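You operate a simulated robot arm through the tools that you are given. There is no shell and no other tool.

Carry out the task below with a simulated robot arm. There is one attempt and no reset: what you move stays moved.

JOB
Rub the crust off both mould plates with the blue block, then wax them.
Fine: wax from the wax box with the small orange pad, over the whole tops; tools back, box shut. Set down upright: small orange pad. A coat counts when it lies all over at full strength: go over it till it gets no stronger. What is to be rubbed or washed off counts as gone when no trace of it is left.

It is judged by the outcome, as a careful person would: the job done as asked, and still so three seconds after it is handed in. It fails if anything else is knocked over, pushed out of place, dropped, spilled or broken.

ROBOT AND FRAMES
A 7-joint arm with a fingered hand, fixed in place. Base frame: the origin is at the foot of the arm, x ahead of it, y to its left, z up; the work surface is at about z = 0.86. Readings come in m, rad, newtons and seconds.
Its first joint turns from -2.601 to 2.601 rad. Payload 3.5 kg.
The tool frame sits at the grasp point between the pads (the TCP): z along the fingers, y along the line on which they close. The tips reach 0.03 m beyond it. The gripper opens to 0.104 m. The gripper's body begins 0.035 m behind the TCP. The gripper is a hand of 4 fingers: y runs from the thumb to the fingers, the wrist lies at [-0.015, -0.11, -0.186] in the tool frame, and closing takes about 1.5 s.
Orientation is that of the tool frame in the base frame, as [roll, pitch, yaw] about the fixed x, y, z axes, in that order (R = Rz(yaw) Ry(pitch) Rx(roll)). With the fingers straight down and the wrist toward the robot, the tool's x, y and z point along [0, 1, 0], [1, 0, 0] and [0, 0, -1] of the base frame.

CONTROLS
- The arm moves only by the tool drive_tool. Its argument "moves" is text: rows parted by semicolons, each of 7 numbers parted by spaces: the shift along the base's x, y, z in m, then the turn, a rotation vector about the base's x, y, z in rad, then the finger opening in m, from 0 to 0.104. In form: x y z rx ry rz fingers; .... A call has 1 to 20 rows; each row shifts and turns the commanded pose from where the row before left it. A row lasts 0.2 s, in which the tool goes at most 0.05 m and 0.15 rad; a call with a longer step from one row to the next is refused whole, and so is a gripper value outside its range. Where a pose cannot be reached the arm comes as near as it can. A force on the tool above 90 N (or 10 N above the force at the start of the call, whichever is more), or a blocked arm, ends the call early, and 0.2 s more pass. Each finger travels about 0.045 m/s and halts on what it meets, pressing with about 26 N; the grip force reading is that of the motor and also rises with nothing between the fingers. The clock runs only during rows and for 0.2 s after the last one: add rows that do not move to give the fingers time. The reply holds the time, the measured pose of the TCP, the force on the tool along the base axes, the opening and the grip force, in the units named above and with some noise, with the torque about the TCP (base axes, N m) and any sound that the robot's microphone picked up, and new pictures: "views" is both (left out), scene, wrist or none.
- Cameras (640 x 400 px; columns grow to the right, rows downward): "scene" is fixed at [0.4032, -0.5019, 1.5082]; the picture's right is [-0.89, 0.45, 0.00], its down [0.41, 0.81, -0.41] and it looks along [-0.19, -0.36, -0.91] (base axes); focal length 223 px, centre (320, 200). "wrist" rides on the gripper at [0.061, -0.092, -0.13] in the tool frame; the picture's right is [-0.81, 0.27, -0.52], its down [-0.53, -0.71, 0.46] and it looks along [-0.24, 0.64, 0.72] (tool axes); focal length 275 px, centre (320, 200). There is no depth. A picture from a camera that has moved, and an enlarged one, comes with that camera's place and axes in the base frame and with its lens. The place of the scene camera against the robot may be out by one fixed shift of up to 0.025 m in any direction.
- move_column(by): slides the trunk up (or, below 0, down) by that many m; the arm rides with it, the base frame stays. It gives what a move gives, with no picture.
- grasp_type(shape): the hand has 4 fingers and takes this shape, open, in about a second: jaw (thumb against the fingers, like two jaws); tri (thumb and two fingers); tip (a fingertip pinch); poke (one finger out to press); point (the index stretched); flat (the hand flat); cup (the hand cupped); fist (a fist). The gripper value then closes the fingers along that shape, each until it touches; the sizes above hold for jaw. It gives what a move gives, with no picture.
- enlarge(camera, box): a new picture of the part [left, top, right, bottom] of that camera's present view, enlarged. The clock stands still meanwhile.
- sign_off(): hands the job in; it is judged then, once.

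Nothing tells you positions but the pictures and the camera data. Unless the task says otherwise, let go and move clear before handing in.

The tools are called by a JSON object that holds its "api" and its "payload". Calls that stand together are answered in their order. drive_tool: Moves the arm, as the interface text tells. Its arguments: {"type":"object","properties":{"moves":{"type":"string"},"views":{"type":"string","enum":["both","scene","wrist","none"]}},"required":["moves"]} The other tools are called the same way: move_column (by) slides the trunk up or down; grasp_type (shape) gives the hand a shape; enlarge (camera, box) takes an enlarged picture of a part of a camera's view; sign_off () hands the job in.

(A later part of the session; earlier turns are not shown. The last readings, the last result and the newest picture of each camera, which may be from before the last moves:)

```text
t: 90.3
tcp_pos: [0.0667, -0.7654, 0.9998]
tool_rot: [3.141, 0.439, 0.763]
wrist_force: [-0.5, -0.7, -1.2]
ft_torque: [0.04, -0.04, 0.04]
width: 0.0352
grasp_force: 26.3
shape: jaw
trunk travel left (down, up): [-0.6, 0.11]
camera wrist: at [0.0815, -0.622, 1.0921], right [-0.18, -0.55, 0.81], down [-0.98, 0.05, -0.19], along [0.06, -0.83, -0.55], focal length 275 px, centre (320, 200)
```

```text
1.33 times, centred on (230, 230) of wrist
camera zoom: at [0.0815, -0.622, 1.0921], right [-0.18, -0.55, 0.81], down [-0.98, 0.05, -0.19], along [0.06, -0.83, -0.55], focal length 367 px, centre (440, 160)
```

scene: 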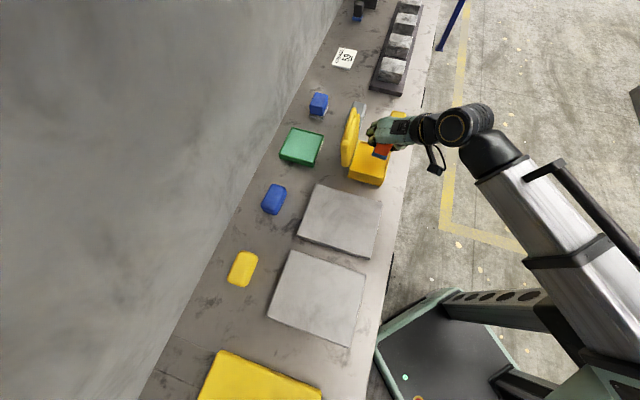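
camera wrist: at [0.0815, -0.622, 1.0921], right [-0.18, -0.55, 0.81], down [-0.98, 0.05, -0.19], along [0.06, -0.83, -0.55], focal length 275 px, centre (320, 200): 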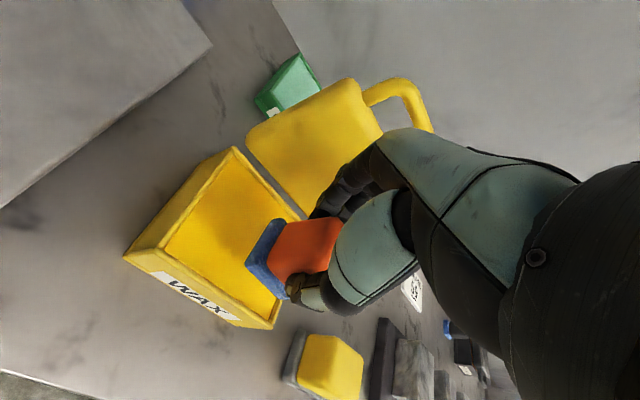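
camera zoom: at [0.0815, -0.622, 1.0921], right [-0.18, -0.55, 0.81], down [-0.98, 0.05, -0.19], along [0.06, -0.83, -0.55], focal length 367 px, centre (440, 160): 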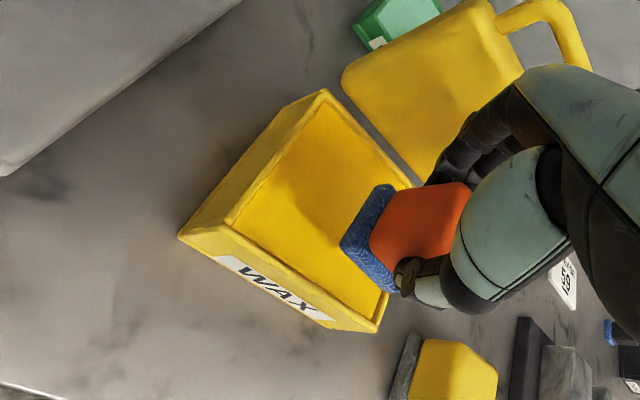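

The lid stands open at ~105° again. Box centre is about (0.076,-0.7725). I'll centre the pad over the wax and lower it until it touches.

{"api": "drive_tool", "payload": {"moves": "0.0113 0.008 0 0 0 0 0.01; 0 0 -0.008 0 0 0 0.01; 0 0 -0.004 0 0 0 0.01; 0 0 0 0 0 0 0.01", "views": "both"}}

{"api": "enlarge", "payload": {"camera": "scene", "box": [330, 80, 450, 190]}}

{"api": "enlarge", "payload": {"camera": "wrist", "box": [100, 100, 380, 380]}}

```text
t: 91.3
tcp_pos: [0.0793, -0.7569, 0.9871]
tool_rot: [-3.141, 0.439, 0.762]
wrist_force: [-1.1, -0.3, -0.2]
ft_torque: [0.01, 0.01, -0.02]
width: 0.0354
grasp_force: 26.0
shape: jaw
trunk travel left (down, up): [-0.6, 0.11]
camera wrist: at [0.0933, -0.6137, 1.0786], right [-0.18, -0.55, 0.81], down [-0.98, 0.05, -0.19], along [0.06, -0.83, -0.55], focal length 275 px, centre (320, 200)
```

scene: 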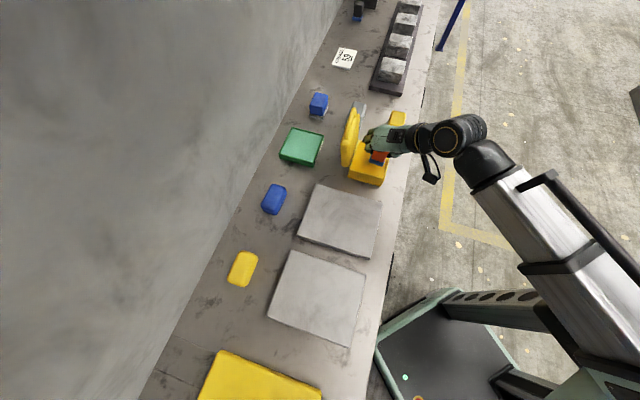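
wrist: 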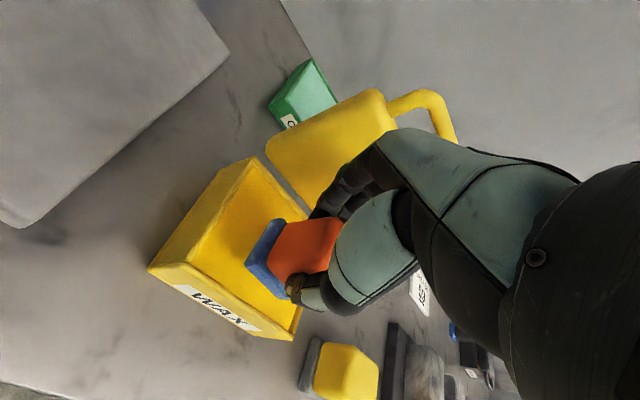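

```text
3.64 times, centred on (390, 135) of scene
camera zoom: at [0.4032, -0.5019, 1.5082], right [-0.89, 0.45, 0.0], down [0.41, 0.81, -0.41], along [-0.19, -0.36, -0.91], focal length 811 px, centre (66, 436)
```

zoom: 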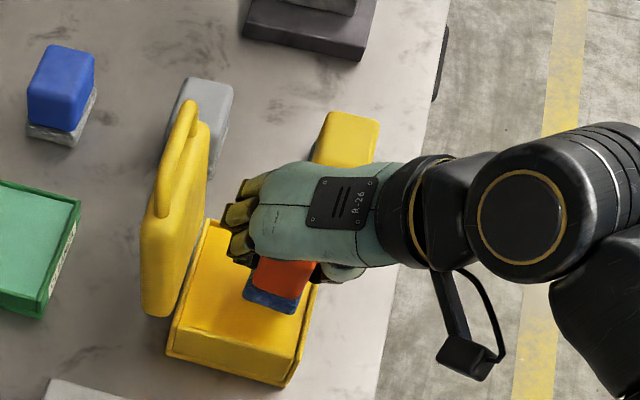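

```text
1.43 times, centred on (240, 240) of wrist
camera zoom: at [0.0933, -0.6137, 1.0786], right [-0.18, -0.55, 0.81], down [-0.98, 0.05, -0.19], along [0.06, -0.83, -0.55], focal length 393 px, centre (434, 143)
```

zoom: 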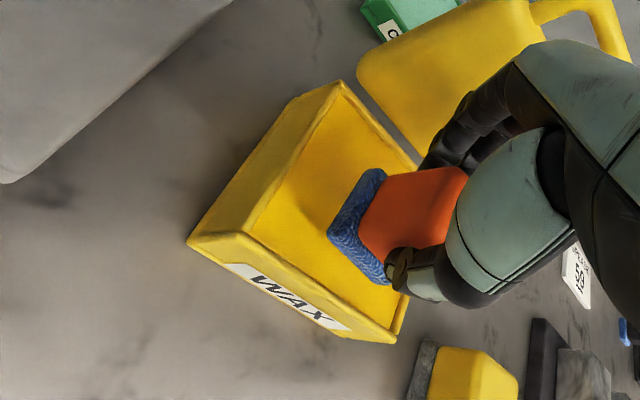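

The pad is over the wax, slightly to one side. I'll nudge it 5 mm toward the middle and lower until contact.

{"api": "drive_tool", "payload": {"moves": "0.0035 0.0035 -0.002 0 0 0 0.01; 0 0 -0.003 0 0 0 0.01; 0 0 -0.003 0 0 0 0.01; 0 0 0 0 0 0 0.01", "views": "none"}}

{"api": "drive_tool", "payload": {"moves": "0 0 -0.003 0 0 0 0.01; 0 0 -0.003 0 0 0 0.01; 0 0 0 0 0 0 0.01", "views": "wrist"}}

{"api": "enlarge", "payload": {"camera": "wrist", "box": [100, 100, 380, 380]}}

{"api": "enlarge", "payload": {"camera": "scene", "box": [340, 120, 420, 190]}}

```text
t: 92.3
tcp_pos: [0.0819, -0.753, 0.9789]
tool_rot: [3.139, 0.439, 0.763]
wrist_force: [-0.8, 0.4, -0.9]
ft_torque: [0.0, 0.02, -0.04]
width: 0.0354
grasp_force: 25.9
shape: jaw
trunk travel left (down, up): [-0.6, 0.11]
```

```text
t: 93.1
tcp_pos: [0.0825, -0.7526, 0.9736]
tool_rot: [-3.141, 0.438, 0.762]
wrist_force: [0.1, 1.1, -0.4]
ft_torque: [-0.01, -0.05, 0.02]
width: 0.0355
grasp_force: 26.1
shape: jaw
trunk travel left (down, up): [-0.6, 0.11]
camera wrist: at [0.0976, -0.6096, 1.0662], right [-0.18, -0.55, 0.81], down [-0.98, 0.05, -0.19], along [0.06, -0.83, -0.55], focal length 275 px, centre (320, 200)
```

wrist: 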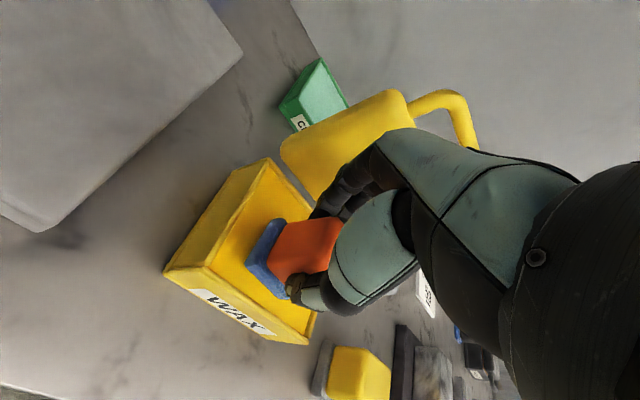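

```text
1.43 times, centred on (240, 240) of wrist
camera zoom: at [0.0976, -0.6096, 1.0662], right [-0.18, -0.55, 0.81], down [-0.98, 0.05, -0.19], along [0.06, -0.83, -0.55], focal length 393 px, centre (434, 143)
```

zoom: 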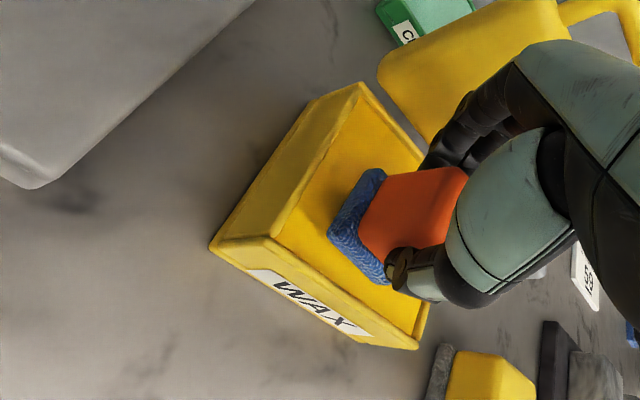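

```text
5.71 times, centred on (380, 155) of scene
camera zoom: at [0.4032, -0.5019, 1.5082], right [-0.89, 0.45, 0.0], down [0.41, 0.81, -0.41], along [-0.19, -0.36, -0.91], focal length 1275 px, centre (-23, 457)
```

zoom: 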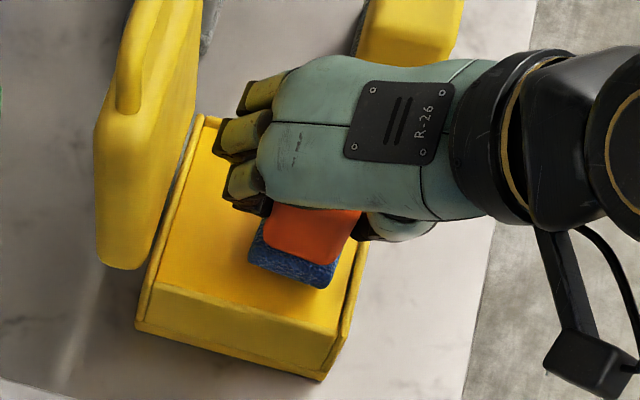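

{"api": "drive_tool", "payload": {"moves": "0.0045 -0.0043 -0.002 0 0 0 0.01; 0 0 -0.003 0 0 0 0.01; 0 0 -0.003 0 0 0 0.01; 0 0 0 0 0 0 0.01", "views": "none"}}

{"api": "drive_tool", "payload": {"moves": "0 0 -0.003 0 0 0 0.01; 0 0 -0.003 0 0 0 0.01; 0 0 0 0 0 0 0.01", "views": "wrist"}}

{"api": "enlarge", "payload": {"camera": "scene", "box": [340, 120, 420, 190]}}

{"api": "enlarge", "payload": {"camera": "wrist", "box": [140, 120, 360, 340]}}

```text
t: 94.1
tcp_pos: [0.088, -0.757, 0.9665]
tool_rot: [3.138, 0.44, 0.763]
wrist_force: [3.3, -1.7, 8.3]
ft_torque: [-0.04, 0.08, 0.03]
width: 0.0361
grasp_force: 26.0
shape: jaw
trunk travel left (down, up): [-0.6, 0.11]
```

```text
t: 94.9
tcp_pos: [0.0865, -0.7534, 0.9627]
tool_rot: [3.136, 0.441, 0.759]
wrist_force: [6.5, -2.5, 34.1]
ft_torque: [-0.41, 0.07, -0.06]
width: 0.0388
grasp_force: 26.5
shape: jaw
trunk travel left (down, up): [-0.6, 0.11]
camera wrist: at [0.1018, -0.6102, 1.0554], right [-0.18, -0.55, 0.82], down [-0.98, 0.05, -0.19], along [0.07, -0.83, -0.55], focal length 275 px, centre (320, 200)
```

wrist: 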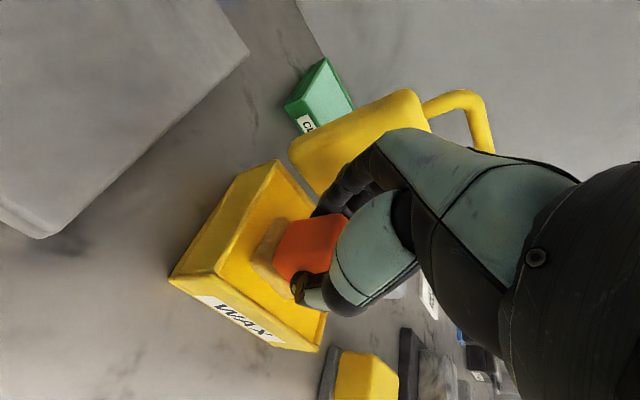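

```text
5.71 times, centred on (380, 155) of scene
camera zoom: at [0.4032, -0.5019, 1.5082], right [-0.89, 0.45, 0.0], down [0.41, 0.81, -0.41], along [-0.19, -0.36, -0.91], focal length 1275 px, centre (-23, 457)
```

zoom: 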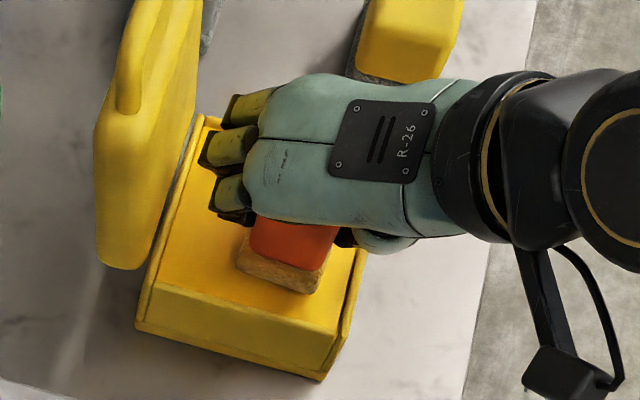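

```text
1.82 times, centred on (250, 230) of wrist
camera zoom: at [0.1018, -0.6102, 1.0554], right [-0.18, -0.55, 0.82], down [-0.98, 0.05, -0.19], along [0.07, -0.83, -0.55], focal length 500 px, centre (447, 146)
```

zoom: 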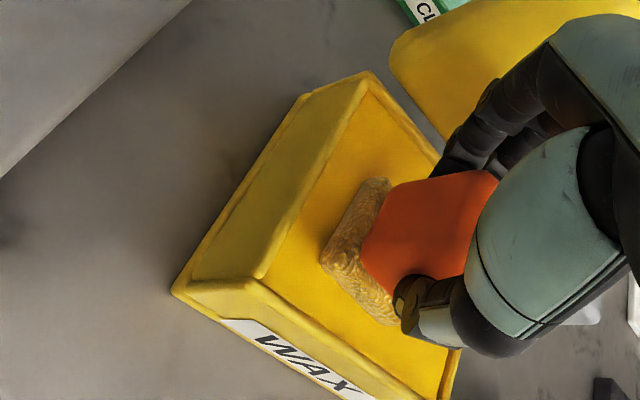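

The pad's felt has taken wax. I'll lift out, keeping clear of the lid, and check how the pad sits in the grip.

{"api": "drive_tool", "payload": {"moves": "0 0 0.006 0 0 0 0.01; 0 0 0.01 0 0 0 0.01; -0.004 0.004 0.03 0 0 0 0.01; -0.014 0.014 0.03 0 0 0 0.01; -0.014 0.014 0.03 0 0 0 0.01; 0 0 0.03 0 0 0 0.01; 0 0 0.03 0 0 0 0.01; 0 0 0 0 0 0 0.01", "views": "both"}}

{"api": "enlarge", "payload": {"camera": "wrist", "box": [200, 150, 400, 350]}}

{"api": "enlarge", "payload": {"camera": "scene", "box": [340, 40, 460, 190]}}

```text
t: 96.7
tcp_pos: [0.0542, -0.7227, 1.1275]
tool_rot: [3.14, 0.439, 0.762]
wrist_force: [0.4, -0.1, 0.4]
ft_torque: [0.0, 0.0, 0.01]
width: 0.0371
grasp_force: 25.9
shape: jaw
trunk travel left (down, up): [-0.6, 0.11]
camera wrist: at [0.0695, -0.5802, 1.2203], right [-0.18, -0.55, 0.81], down [-0.98, 0.05, -0.19], along [0.06, -0.83, -0.55], focal length 275 px, centre (320, 200)
```

scene: 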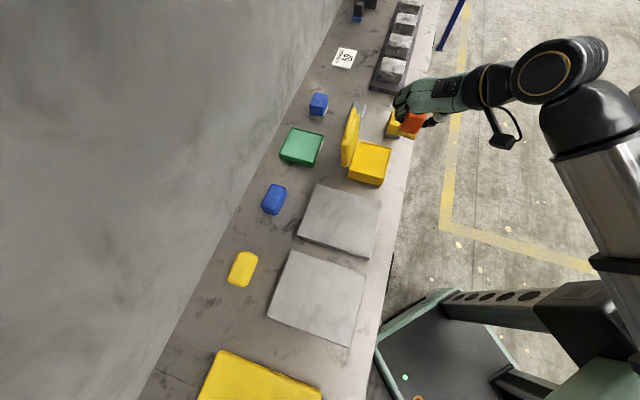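
wrist: 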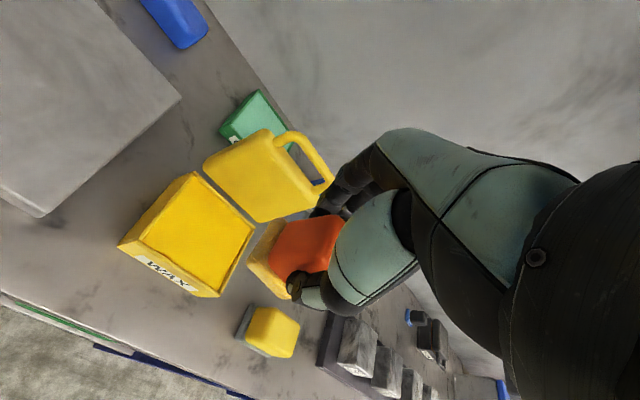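

```text
2.00 times, centred on (300, 250) of wrist
camera zoom: at [0.0695, -0.5802, 1.2203], right [-0.18, -0.55, 0.81], down [-0.98, 0.05, -0.19], along [0.06, -0.83, -0.55], focal length 551 px, centre (360, 100)
```

zoom: 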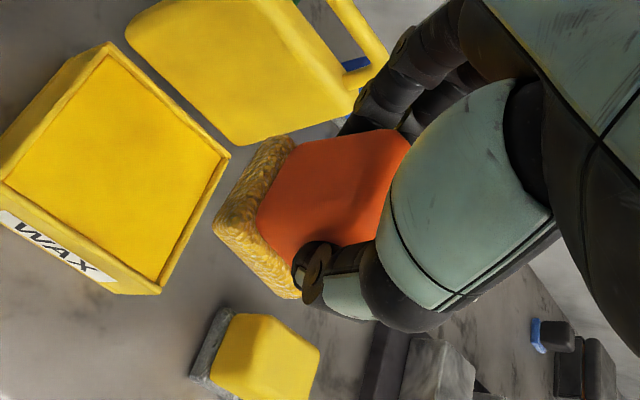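

```text
2.67 times, centred on (400, 115) of scene
camera zoom: at [0.4032, -0.5019, 1.5082], right [-0.89, 0.45, 0.0], down [0.41, 0.81, -0.41], along [-0.19, -0.36, -0.91], focal length 595 px, centre (107, 427)
```

zoom: 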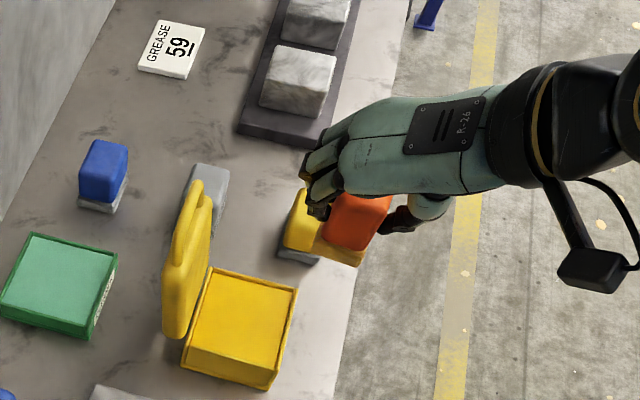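

The pad is well loaded. I'll carry it to plate 1's near corner and lower gently to touch.

{"api": "drive_tool", "payload": {"moves": "0.0342 0.03 0 0 0 0 0.01; 0.0342 0.03 0 0 0 0 0.01; 0.0341 0.03 0 0 0 0 0.01; 0 0 -0.04 0 0 0 0.01; 0 0 -0.04 0 0 0 0.01; 0 0 -0.04 0 0 0 0.01; 0 0 -0.04 0 0 0 0.01; 0 0 0 0 0 0 0.01", "views": "both"}}

{"api": "enlarge", "payload": {"camera": "scene", "box": [290, 150, 430, 270]}}

```text
t: 98.5
tcp_pos: [0.159, -0.637, 0.9634]
tool_rot: [3.141, 0.437, 0.764]
wrist_force: [-0.8, -0.3, -0.2]
ft_torque: [0.04, -0.04, 0.0]
width: 0.0372
grasp_force: 25.9
shape: jaw
trunk travel left (down, up): [-0.6, 0.11]
camera wrist: at [0.1732, -0.4937, 1.0565], right [-0.18, -0.55, 0.81], down [-0.98, 0.05, -0.19], along [0.06, -0.83, -0.55], focal length 275 px, centre (320, 200)
```

scene: 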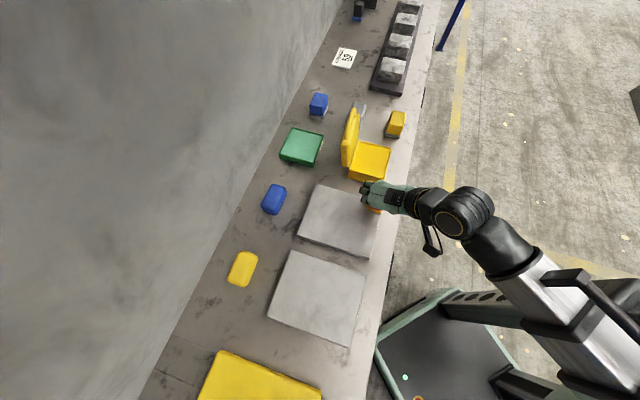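
wrist: 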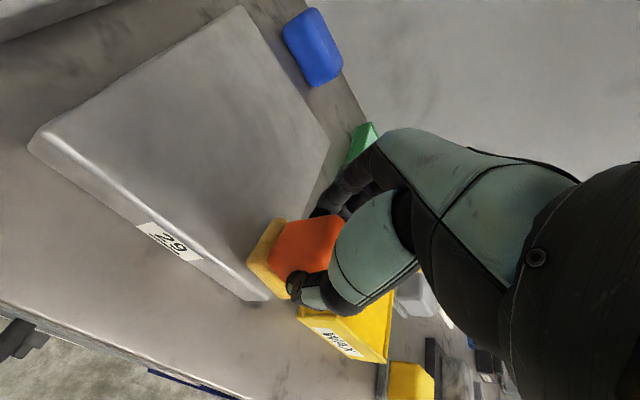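

```text
3.33 times, centred on (360, 210) of scene
camera zoom: at [0.4032, -0.5019, 1.5082], right [-0.89, 0.45, 0.0], down [0.41, 0.81, -0.41], along [-0.19, -0.36, -0.91], focal length 744 px, centre (187, 167)
```

zoom: 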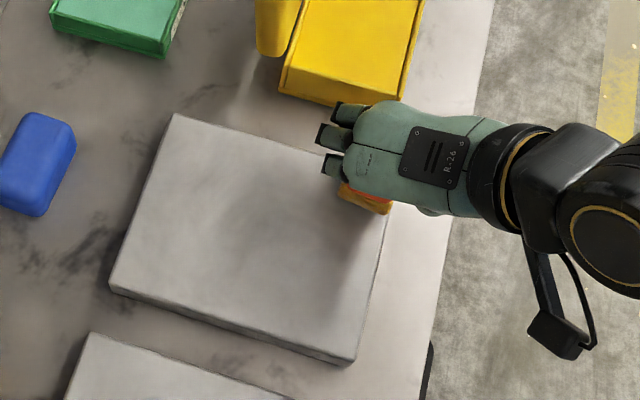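

{"api": "drive_tool", "payload": {"moves": "0 0 -0.006 0 0 0 0.01; 0 0 -0.004 0 0 0 0.01; 0 0 -0.002 0 0 0 0.01; 0 0 0 0 0 0 0.01", "views": "none"}}

```text
t: 99.5
tcp_pos: [0.1554, -0.6352, 0.9522]
tool_rot: [-3.141, 0.436, 0.762]
wrist_force: [-0.3, 0.0, -0.7]
ft_torque: [-0.02, 0.01, -0.03]
width: 0.0372
grasp_force: 25.9
shape: jaw
trunk travel left (down, up): [-0.6, 0.11]
```

{"api": "drive_tool", "payload": {"moves": "0 0 -0.003 0 0 0 0.01; 0 0 -0.002 0 0 0 0.01; 0 0 0 0 0 0 0.01", "views": "none"}}

```text
t: 100.3
tcp_pos: [0.1576, -0.6356, 0.9485]
tool_rot: [3.14, 0.438, 0.765]
wrist_force: [2.1, 0.0, 13.3]
ft_torque: [0.0, 0.14, -0.04]
width: 0.0375
grasp_force: 26.5
shape: jaw
trunk travel left (down, up): [-0.6, 0.11]
```

Touching with 13 N. First stroke along the lane.

{"api": "drive_tool", "payload": {"moves": "0.0247 -0.0247 0 0 0 0 0.01; 0.0247 -0.0247 0 0 0 0 0.01; 0.0247 -0.0247 0 0 0 0 0.01; 0.0247 -0.0247 0 0 0 0 0.01; 0.0247 -0.0247 0 0 0 0 0.01; 0 0 0 0 0 0 0.01", "views": "both"}}

{"api": "enlarge", "payload": {"camera": "scene", "box": [290, 150, 430, 270]}}

{"api": "enlarge", "payload": {"camera": "wrist", "box": [100, 100, 400, 400]}}

```text
t: 101.7
tcp_pos: [0.2822, -0.7569, 0.9483]
tool_rot: [3.141, 0.437, 0.763]
wrist_force: [-1.6, -0.1, 6.2]
ft_torque: [0.0, 0.12, 0.02]
width: 0.037
grasp_force: 25.6
shape: jaw
trunk travel left (down, up): [-0.6, 0.11]
camera wrist: at [0.2976, -0.6128, 1.0415], right [-0.18, -0.55, 0.81], down [-0.98, 0.05, -0.19], along [0.06, -0.83, -0.55], focal length 275 px, centre (320, 200)
```

scene: 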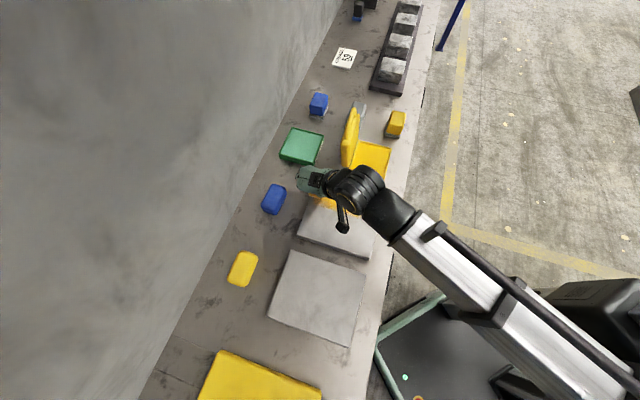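
wrist: 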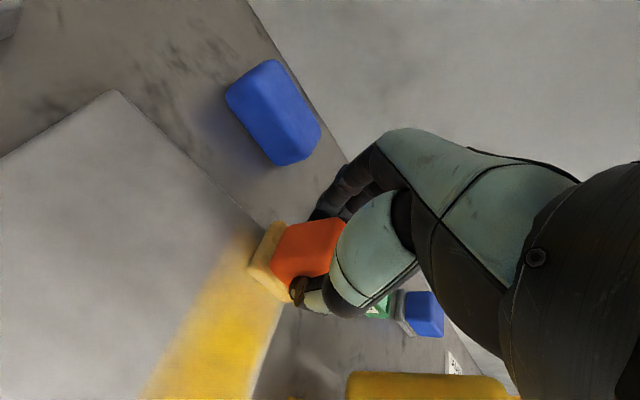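

```text
3.33 times, centred on (360, 210) of scene
camera zoom: at [0.4032, -0.5019, 1.5082], right [-0.89, 0.45, 0.0], down [0.41, 0.81, -0.41], along [-0.19, -0.36, -0.91], focal length 744 px, centre (187, 167)
```

zoom: 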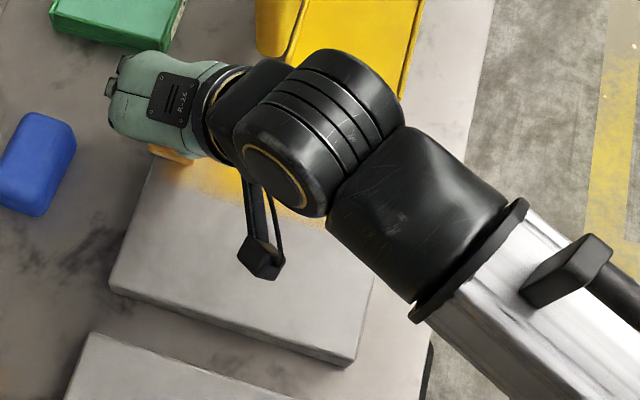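

```text
1.33 times, centred on (250, 250) of wrist
camera zoom: at [0.2976, -0.6128, 1.0415], right [-0.18, -0.55, 0.81], down [-0.98, 0.05, -0.19], along [0.06, -0.83, -0.55], focal length 367 px, centre (413, 133)
```

zoom: 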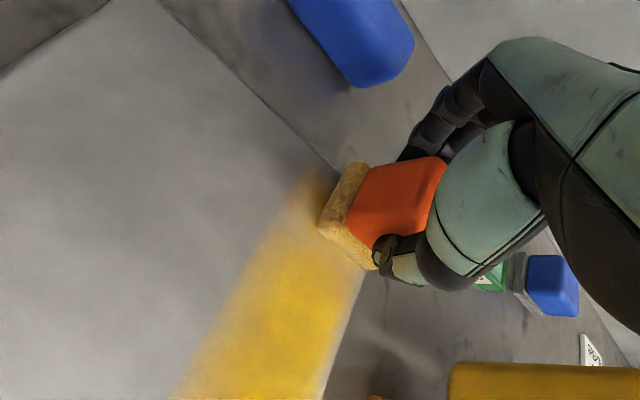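

The pad leaves a golden coat that seems to fade toward the far end. I'll stroke back over the same lane and compare.

{"api": "drive_tool", "payload": {"moves": "0 0 -0.001 0 0 0 0.01; -0.0247 0.0247 0 0 0 0 0.01; -0.0247 0.0247 0 0 0 0 0.01; -0.0247 0.0247 0 0 0 0 0.01; -0.0247 0.0247 0 0 0 0 0.01; -0.0247 0.0247 0 0 0 0 0.01; 0 0 0 0 0 0 0.01", "views": "both"}}

{"api": "enlarge", "payload": {"camera": "scene", "box": [290, 150, 430, 270]}}

{"api": "enlarge", "payload": {"camera": "wrist", "box": [100, 100, 400, 400]}}

```text
t: 103.3
tcp_pos: [0.1547, -0.636, 0.95]
tool_rot: [-3.141, 0.438, 0.762]
wrist_force: [-0.3, 0.5, 0.2]
ft_torque: [0.03, 0.0, -0.01]
width: 0.0366
grasp_force: 26.1
shape: jaw
trunk travel left (down, up): [-0.6, 0.11]
camera wrist: at [0.1706, -0.4932, 1.0436], right [-0.18, -0.55, 0.81], down [-0.98, 0.05, -0.19], along [0.06, -0.83, -0.55], focal length 275 px, centre (320, 200)
```

scene: 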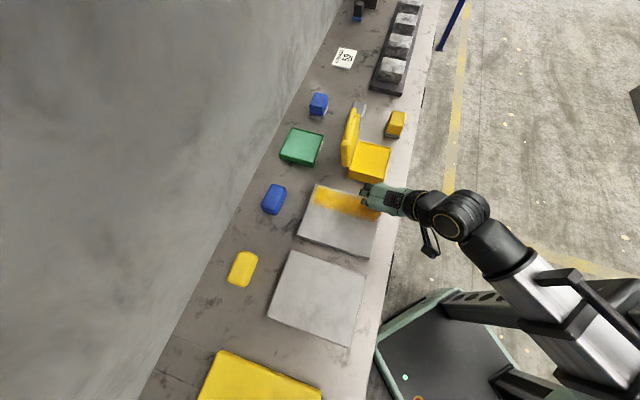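
wrist: 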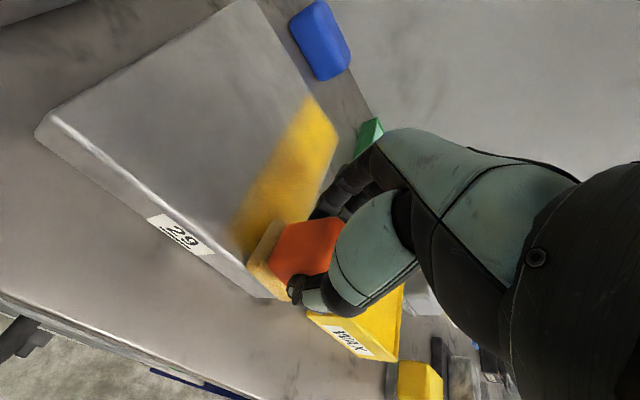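

```text
3.33 times, centred on (360, 210) of scene
camera zoom: at [0.4032, -0.5019, 1.5082], right [-0.89, 0.45, 0.0], down [0.41, 0.81, -0.41], along [-0.19, -0.36, -0.91], focal length 744 px, centre (187, 167)
```

zoom: 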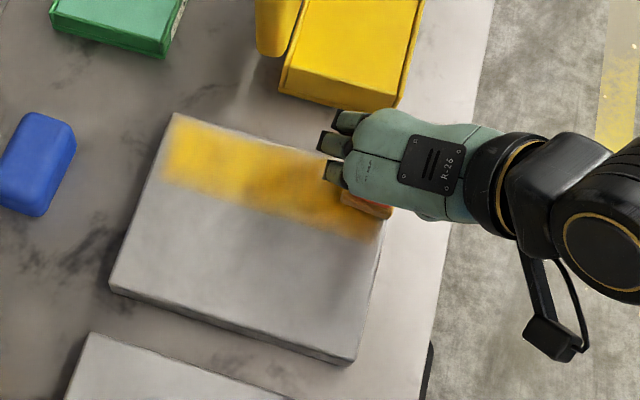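

```text
1.33 times, centred on (250, 250) of wrist
camera zoom: at [0.1706, -0.4932, 1.0436], right [-0.18, -0.55, 0.81], down [-0.98, 0.05, -0.19], along [0.06, -0.83, -0.55], focal length 367 px, centre (413, 133)
```

zoom: 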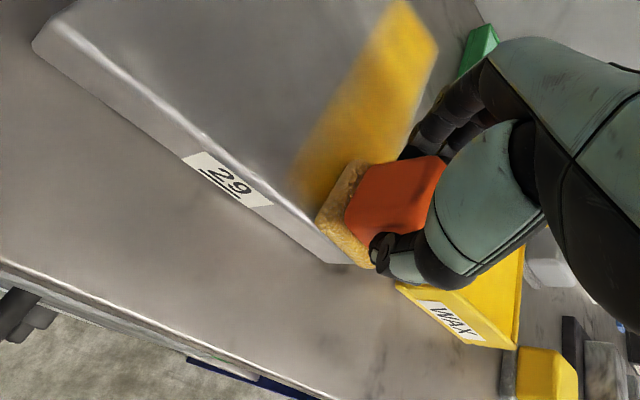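

A good coat, but it leaves a thin bare margin at the outer and far edges. I'll shift 12 mm outward and run a longer stroke with a bit more pressure.

{"api": "drive_tool", "payload": {"moves": "-0.0085 -0.0085 0 0 0 0 0.01; 0 0 -0.002 0 0 0 0.01; 0.0247 -0.0247 0 0 0 0 0.01; 0.0247 -0.0247 0 0 0 0 0.01; 0.0247 -0.0247 0 0 0 0 0.01; 0.0247 -0.0247 0 0 0 0 0.01; 0.0247 -0.0247 0 0 0 0 0.01; 0.009 -0.009 0 0 0 0 0.01; 0 0 0 0 0 0 0.01; -0.0247 0.0247 0 0 0 0 0.01; -0.0247 0.0247 0 0 0 0 0.01; -0.0247 0.0247 0 0 0 0 0.01; -0.0247 0.0247 0 0 0 0 0.01; -0.0247 0.0247 0 0 0 0 0.01; -0.009 0.009 0 0 0 0 0.01; 0 0 0 0 0 0 0.01", "views": "both"}}

{"api": "enlarge", "payload": {"camera": "scene", "box": [290, 150, 430, 270]}}

{"api": "enlarge", "payload": {"camera": "wrist", "box": [180, 80, 380, 310]}}

```text
t: 106.7
tcp_pos: [0.149, -0.642, 0.9455]
tool_rot: [3.138, 0.441, 0.761]
wrist_force: [10.4, -8.8, 33.2]
ft_torque: [-0.8, -0.25, 0.18]
width: 0.0399
grasp_force: 26.3
shape: jaw
trunk travel left (down, up): [-0.6, 0.11]
camera wrist: at [0.1636, -0.498, 1.0369], right [-0.18, -0.55, 0.81], down [-0.98, 0.05, -0.19], along [0.06, -0.83, -0.55], focal length 275 px, centre (320, 200)
```

scene: 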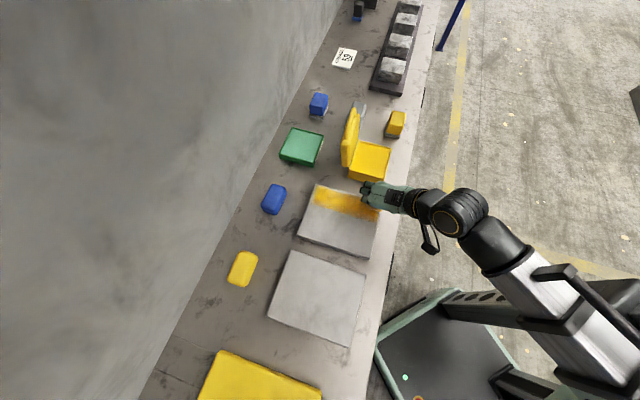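
wrist: 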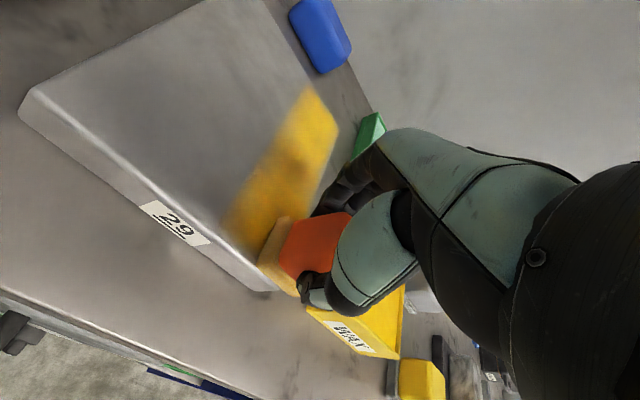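

```text
3.33 times, centred on (360, 210) of scene
camera zoom: at [0.4032, -0.5019, 1.5082], right [-0.89, 0.45, 0.0], down [0.41, 0.81, -0.41], along [-0.19, -0.36, -0.91], focal length 744 px, centre (187, 167)
```

zoom: 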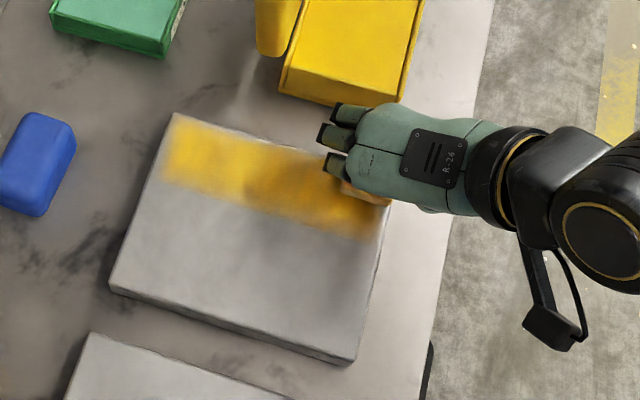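

```text
1.74 times, centred on (280, 195) of wrist
camera zoom: at [0.1636, -0.498, 1.0369], right [-0.18, -0.55, 0.81], down [-0.98, 0.05, -0.19], along [0.06, -0.83, -0.55], focal length 479 px, centre (390, 209)
```

zoom: 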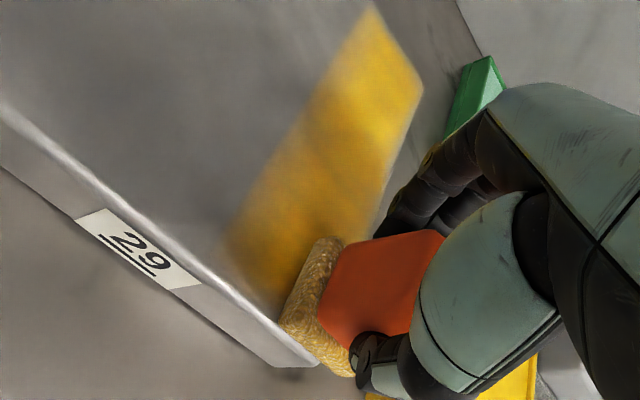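

The pad seems nearly spent on that pass. I'll fetch more wax: lift, dip in the box, and return to the outer lane.

{"api": "drive_tool", "payload": {"moves": "0 0 0.025 0 0 0 0.01; 0 0 0.04 0 0 0 0.01; -0.0208 -0.0371 0 0 0 0 0.01; -0.0208 -0.0371 0 0 0 0 0.01; -0.0209 -0.0372 0 0 0 0 0.01; 0 0 0 0 0 0 0.01; 0 0 -0.03 0 0 0 0.01; 0 0 -0.012 0 0 0 0.01; 0 0 -0.003 0 0 0 0.01; 0 0 0 0 0 0 0.01", "views": "both"}}

{"api": "enlarge", "payload": {"camera": "scene", "box": [290, 100, 430, 270]}}

```text
t: 108.9
tcp_pos: [0.0868, -0.7548, 0.9658]
tool_rot: [-3.14, 0.44, 0.764]
wrist_force: [-0.4, -0.1, -0.3]
ft_torque: [0.0, 0.01, 0.04]
width: 0.0371
grasp_force: 26.1
shape: jaw
trunk travel left (down, up): [-0.6, 0.11]
camera wrist: at [0.1015, -0.6115, 1.0584], right [-0.18, -0.55, 0.81], down [-0.98, 0.05, -0.19], along [0.06, -0.83, -0.55], focal length 275 px, centre (320, 200)
```

scene: 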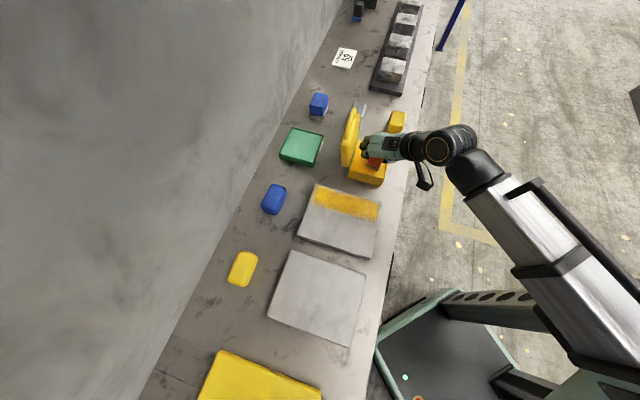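
wrist: 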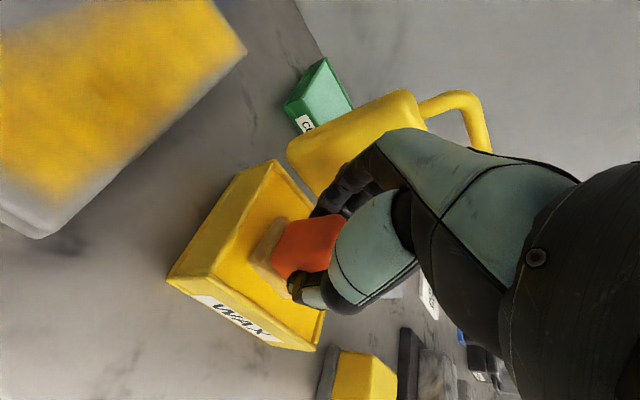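

```text
2.35 times, centred on (360, 185) of scene
camera zoom: at [0.4032, -0.5019, 1.5082], right [-0.89, 0.45, 0.0], down [0.41, 0.81, -0.41], along [-0.19, -0.36, -0.91], focal length 525 px, centre (226, 235)
```

zoom: 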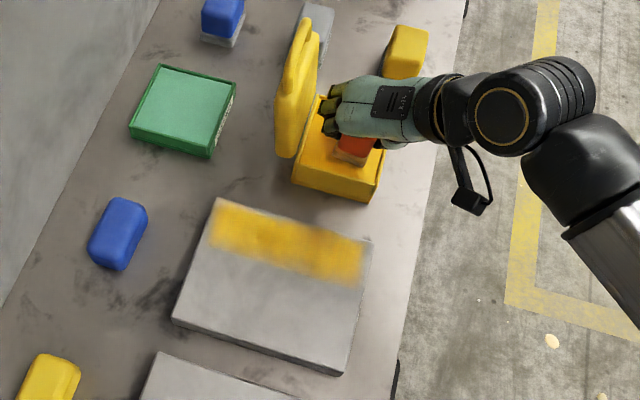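

Not yet touching the wax. Lower a few mm more.

{"api": "drive_tool", "payload": {"moves": "0 0 -0.003 0 0 0 0.01; 0 0 -0.002 0 0 0 0.01; 0 0 0 0 0 0 0.01; 0 0 0 0 0 0 0.01", "views": "none"}}

```text
t: 109.9
tcp_pos: [0.0866, -0.7544, 0.963]
tool_rot: [3.139, 0.441, 0.761]
wrist_force: [4.8, -4.0, 18.4]
ft_torque: [-0.11, 0.07, -0.05]
width: 0.038
grasp_force: 26.1
shape: jaw
trunk travel left (down, up): [-0.6, 0.11]
```

Good contact (18 N). Now back to plate 1's outer edge, with a long stroke out and back.

{"api": "drive_tool", "payload": {"moves": "0 0 0.02 0 0 0 0.01; 0 0 0.03 0 0 0 0.01; 0.0177 0.0397 0 0 0 0 0.01; 0.0177 0.0397 0 0 0 0 0.01; 0.0177 0.0396 0 0 0 0 0.01; 0 0 -0.04 0 0 0 0.01; 0 0 -0.02 0 0 0 0.01; 0 0 -0.0045 0 0 0 0.01; 0.023 -0.023 0 0 0 0 0.01; 0.023 -0.023 0 0 0 0 0.01; 0.023 -0.023 0 0 0 0 0.01; 0.023 -0.023 0 0 0 0 0.01; 0.023 -0.023 0 0 0 0 0.01; 0.023 -0.023 0 0 0 0 0.01; -0.023 0.023 0 0 0 0 0.01; -0.023 0.023 0 0 0 0 0.01; -0.023 0.023 0 0 0 0 0.01; -0.023 0.023 0 0 0 0 0.01; -0.023 0.023 0 0 0 0 0.01; -0.023 0.023 0 0 0 0 0.01", "views": "both"}}

{"api": "enlarge", "payload": {"camera": "scene", "box": [290, 150, 430, 270]}}

{"api": "enlarge", "payload": {"camera": "wrist", "box": [180, 80, 380, 310]}}

```text
t: 114.1
tcp_pos: [0.1398, -0.6344, 0.9479]
tool_rot: [3.142, 0.439, 0.763]
wrist_force: [1.2, -0.6, 6.3]
ft_torque: [0.07, 0.03, -0.03]
width: 0.0369
grasp_force: 26.2
shape: jaw
trunk travel left (down, up): [-0.6, 0.11]
camera wrist: at [0.1544, -0.491, 1.0403], right [-0.18, -0.55, 0.81], down [-0.98, 0.05, -0.19], along [0.06, -0.83, -0.55], focal length 275 px, centre (320, 200)
```

scene: 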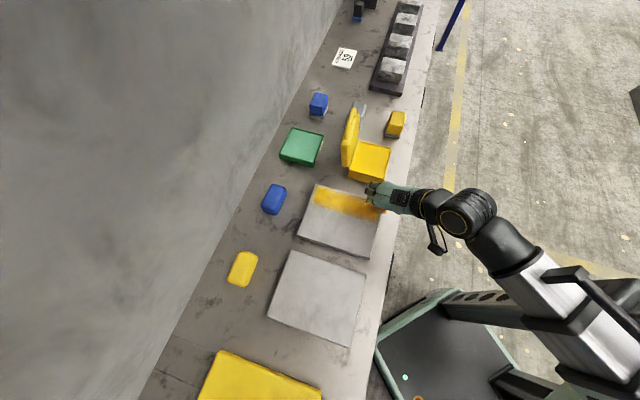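
wrist: 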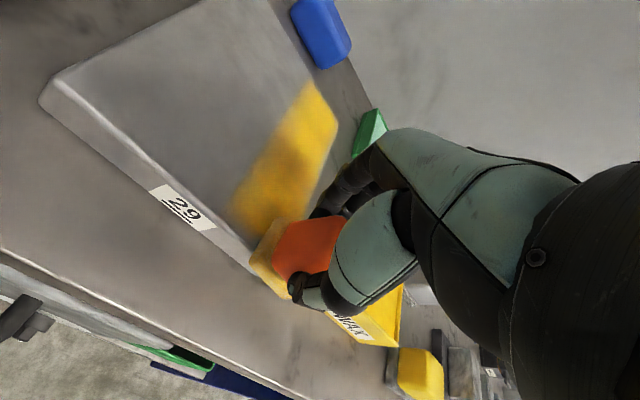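

```text
3.33 times, centred on (360, 210) of scene
camera zoom: at [0.4032, -0.5019, 1.5082], right [-0.89, 0.45, 0.0], down [0.41, 0.81, -0.41], along [-0.19, -0.36, -0.91], focal length 744 px, centre (187, 167)
```

zoom: 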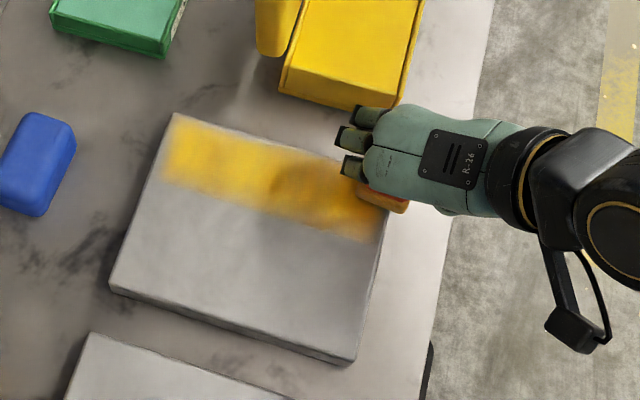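

```text
1.74 times, centred on (280, 195) of wrist
camera zoom: at [0.1544, -0.491, 1.0403], right [-0.18, -0.55, 0.81], down [-0.98, 0.05, -0.19], along [0.06, -0.83, -0.55], focal length 479 px, centre (390, 209)
```

zoom: 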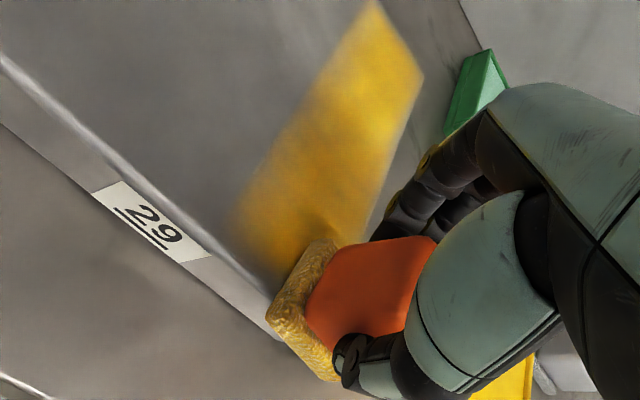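

The coat stops at the same thin rim even when the pad overlaps the edge, so the coatable area ends just inside the edge. Next lane, using what is left on the pad.

{"api": "drive_tool", "payload": {"moves": "0.015 0.015 0 0 0 0 0.01; 0.021 0.021 0 0 0 0 0.01; 0 0 -0.001 0 0 0 0.01; 0.023 -0.023 0 0 0 0 0.01; 0.023 -0.023 0 0 0 0 0.01; 0.023 -0.023 0 0 0 0 0.01; 0.023 -0.023 0 0 0 0 0.01; 0.023 -0.023 0 0 0 0 0.01; 0.023 -0.023 0 0 0 0 0.01; -0.023 0.023 0 0 0 0 0.01; -0.023 0.023 0 0 0 0 0.01; -0.023 0.023 0 0 0 0 0.01; -0.023 0.023 0 0 0 0 0.01; -0.023 0.023 0 0 0 0 0.01; -0.023 0.023 0 0 0 0 0.01", "views": "both"}}

{"api": "enlarge", "payload": {"camera": "scene", "box": [290, 150, 430, 270]}}

{"api": "enlarge", "payload": {"camera": "wrist", "box": [180, 80, 380, 310]}}

```text
t: 117.3
tcp_pos: [0.175, -0.5989, 0.9471]
tool_rot: [-3.141, 0.438, 0.764]
wrist_force: [-0.1, 0.3, 1.2]
ft_torque: [0.04, 0.05, -0.01]
width: 0.0369
grasp_force: 26.2
shape: jaw
trunk travel left (down, up): [-0.6, 0.11]
camera wrist: at [0.1893, -0.456, 1.0407], right [-0.18, -0.56, 0.81], down [-0.98, 0.05, -0.19], along [0.07, -0.83, -0.55], focal length 275 px, centre (320, 200)
```

scene: 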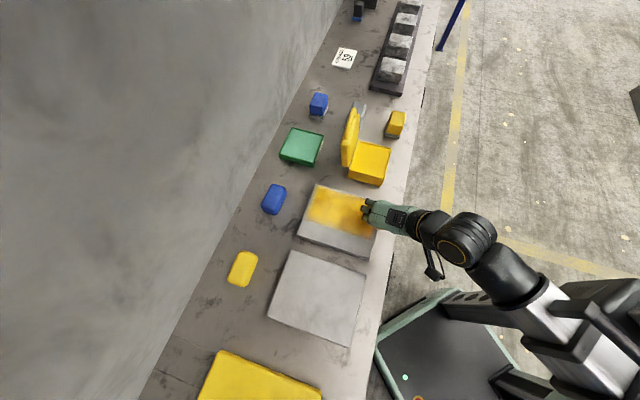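
wrist: 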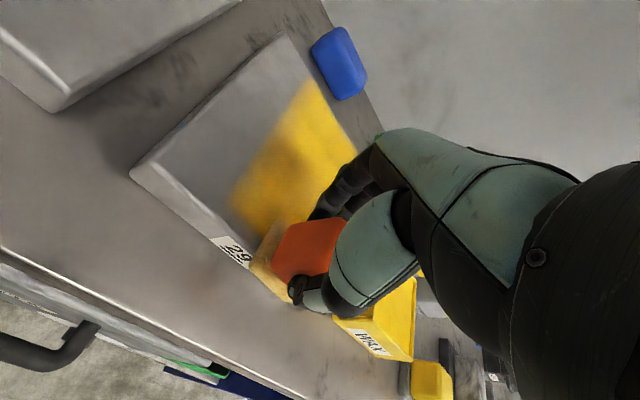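

```text
3.33 times, centred on (360, 210) of scene
camera zoom: at [0.4032, -0.5019, 1.5082], right [-0.89, 0.45, 0.0], down [0.41, 0.81, -0.41], along [-0.19, -0.36, -0.91], focal length 744 px, centre (187, 167)
```

zoom: 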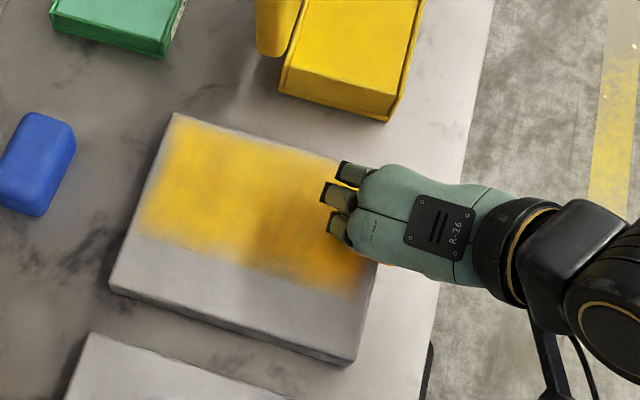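

```text
1.74 times, centred on (280, 195) of wrist
camera zoom: at [0.1893, -0.456, 1.0407], right [-0.18, -0.56, 0.81], down [-0.98, 0.05, -0.19], along [0.07, -0.83, -0.55], focal length 479 px, centre (390, 209)
```

zoom: 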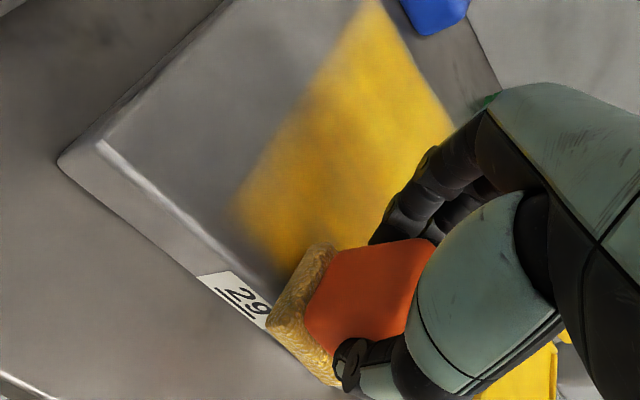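

The load covers well. Next lane.

{"api": "drive_tool", "payload": {"moves": "0.014 0.014 0 0 0 0 0.01; 0.015 0.015 0 0 0 0 0.01; 0 0 -0.0015 0 0 0 0.01; 0.023 -0.023 0 0 0 0 0.01; 0.023 -0.023 0 0 0 0 0.01; 0.023 -0.023 0 0 0 0 0.01; 0.023 -0.023 0 0 0 0 0.01; 0.023 -0.023 0 0 0 0 0.01; 0.023 -0.023 0 0 0 0 0.01; -0.023 0.023 0 0 0 0 0.01; -0.023 0.023 0 0 0 0 0.01; -0.023 0.023 0 0 0 0 0.01; -0.023 0.023 0 0 0 0 0.01; -0.023 0.023 0 0 0 0 0.01; -0.023 0.023 0 0 0 0 0.01", "views": "both"}}

{"api": "enlarge", "payload": {"camera": "scene", "box": [290, 150, 430, 270]}}

{"api": "enlarge", "payload": {"camera": "wrist", "box": [180, 80, 380, 310]}}

```text
t: 120.5
tcp_pos: [0.204, -0.5704, 0.9446]
tool_rot: [3.141, 0.44, 0.763]
wrist_force: [2.0, -2.5, 14.7]
ft_torque: [-0.19, 0.0, 0.01]
width: 0.0377
grasp_force: 25.8
shape: jaw
trunk travel left (down, up): [-0.6, 0.11]
camera wrist: at [0.2191, -0.4274, 1.0378], right [-0.18, -0.55, 0.81], down [-0.98, 0.05, -0.19], along [0.06, -0.83, -0.55], focal length 275 px, centre (320, 200)
```

scene: 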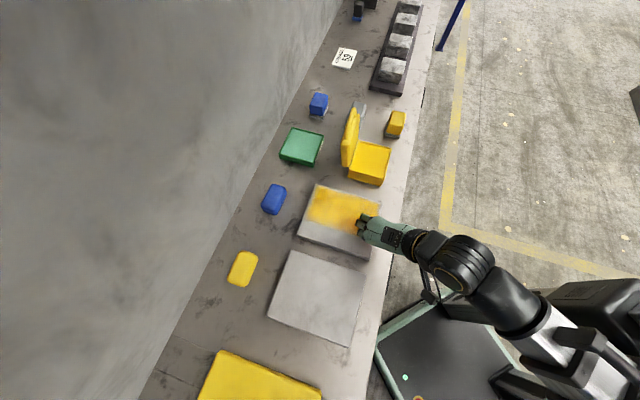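
wrist: 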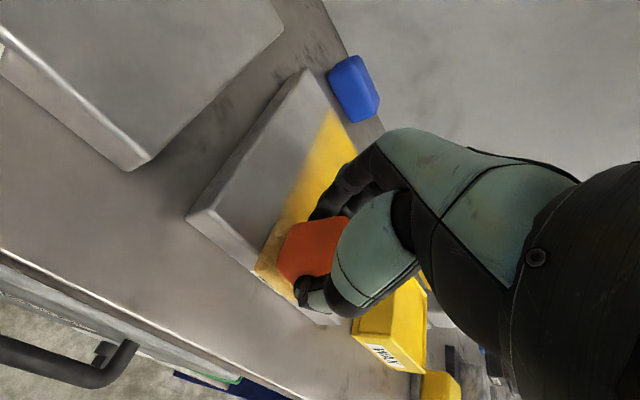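

```text
3.33 times, centred on (360, 210) of scene
camera zoom: at [0.4032, -0.5019, 1.5082], right [-0.89, 0.45, 0.0], down [0.41, 0.81, -0.41], along [-0.19, -0.36, -0.91], focal length 744 px, centre (187, 167)
```

zoom: 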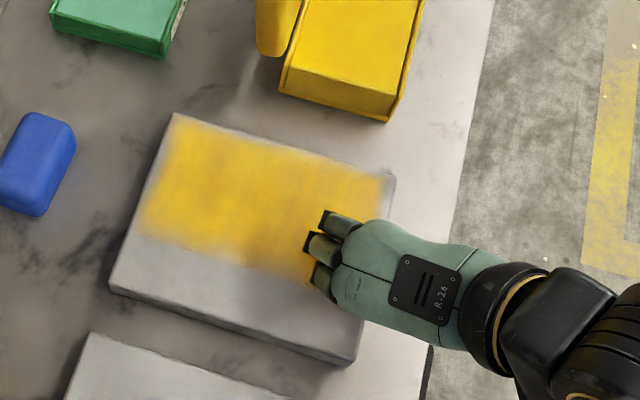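

```text
1.74 times, centred on (280, 195) of wrist
camera zoom: at [0.2191, -0.4274, 1.0378], right [-0.18, -0.55, 0.81], down [-0.98, 0.05, -0.19], along [0.06, -0.83, -0.55], focal length 479 px, centre (390, 209)
```

zoom: 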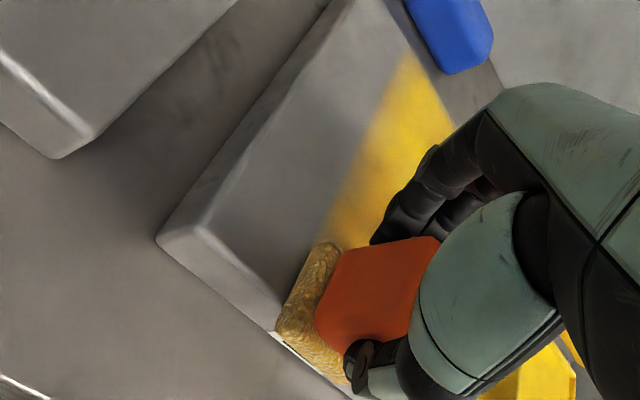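

The pad ran out partway. I'll fetch more wax and come back to this lane.

{"api": "drive_tool", "payload": {"moves": "0 0 0.025 0 0 0 0.01; 0 0 0.04 0 0 0 0.01; -0.0235 -0.0368 0 0 0 0 0.01; -0.0235 -0.0368 0 0 0 0 0.01; -0.0235 -0.0368 0 0 0 0 0.01; -0.0235 -0.0368 0 0 0 0 0.01; -0.0234 -0.0368 0 0 0 0 0.01; 0 0 -0.03 0 0 0 0.01; 0 0 -0.014 0 0 0 0.01; 0 0 -0.005 0 0 0 0.01; 0 0 0 0 0 0 0.01; 0 0 0 0 0 0 0.01", "views": "none"}}

```text
t: 123.1
tcp_pos: [0.0885, -0.7552, 0.9607]
tool_rot: [3.136, 0.44, 0.762]
wrist_force: [3.0, -2.8, 23.0]
ft_torque: [-0.24, 0.1, -0.08]
width: 0.0381
grasp_force: 26.2
shape: jaw
trunk travel left (down, up): [-0.6, 0.11]
```

{"api": "drive_tool", "payload": {"moves": "0 0 0.023 0 0 0 0.01; 0 0 0.03 0 0 0 0.01; 0.0252 0.0389 0 0 0 0 0.01; 0.0252 0.0389 0 0 0 0 0.01; 0.0252 0.0389 0 0 0 0 0.01; 0.0252 0.0389 0 0 0 0 0.01; 0.0253 0.039 0 0 0 0 0.01; 0 0 0 0 0 0 0.01; 0 0 -0.04 0 0 0 0.01; 0 0 -0.02 0 0 0 0.01; 0 0 -0.0045 0 0 0 0.01; 0 0 0 0 0 0 0.01", "views": "none"}}

```text
t: 125.7
tcp_pos: [0.2098, -0.5593, 0.9469]
tool_rot: [-3.141, 0.44, 0.763]
wrist_force: [0.9, 0.3, 1.7]
ft_torque: [0.03, 0.02, 0.0]
width: 0.0372
grasp_force: 26.1
shape: jaw
trunk travel left (down, up): [-0.6, 0.11]
```

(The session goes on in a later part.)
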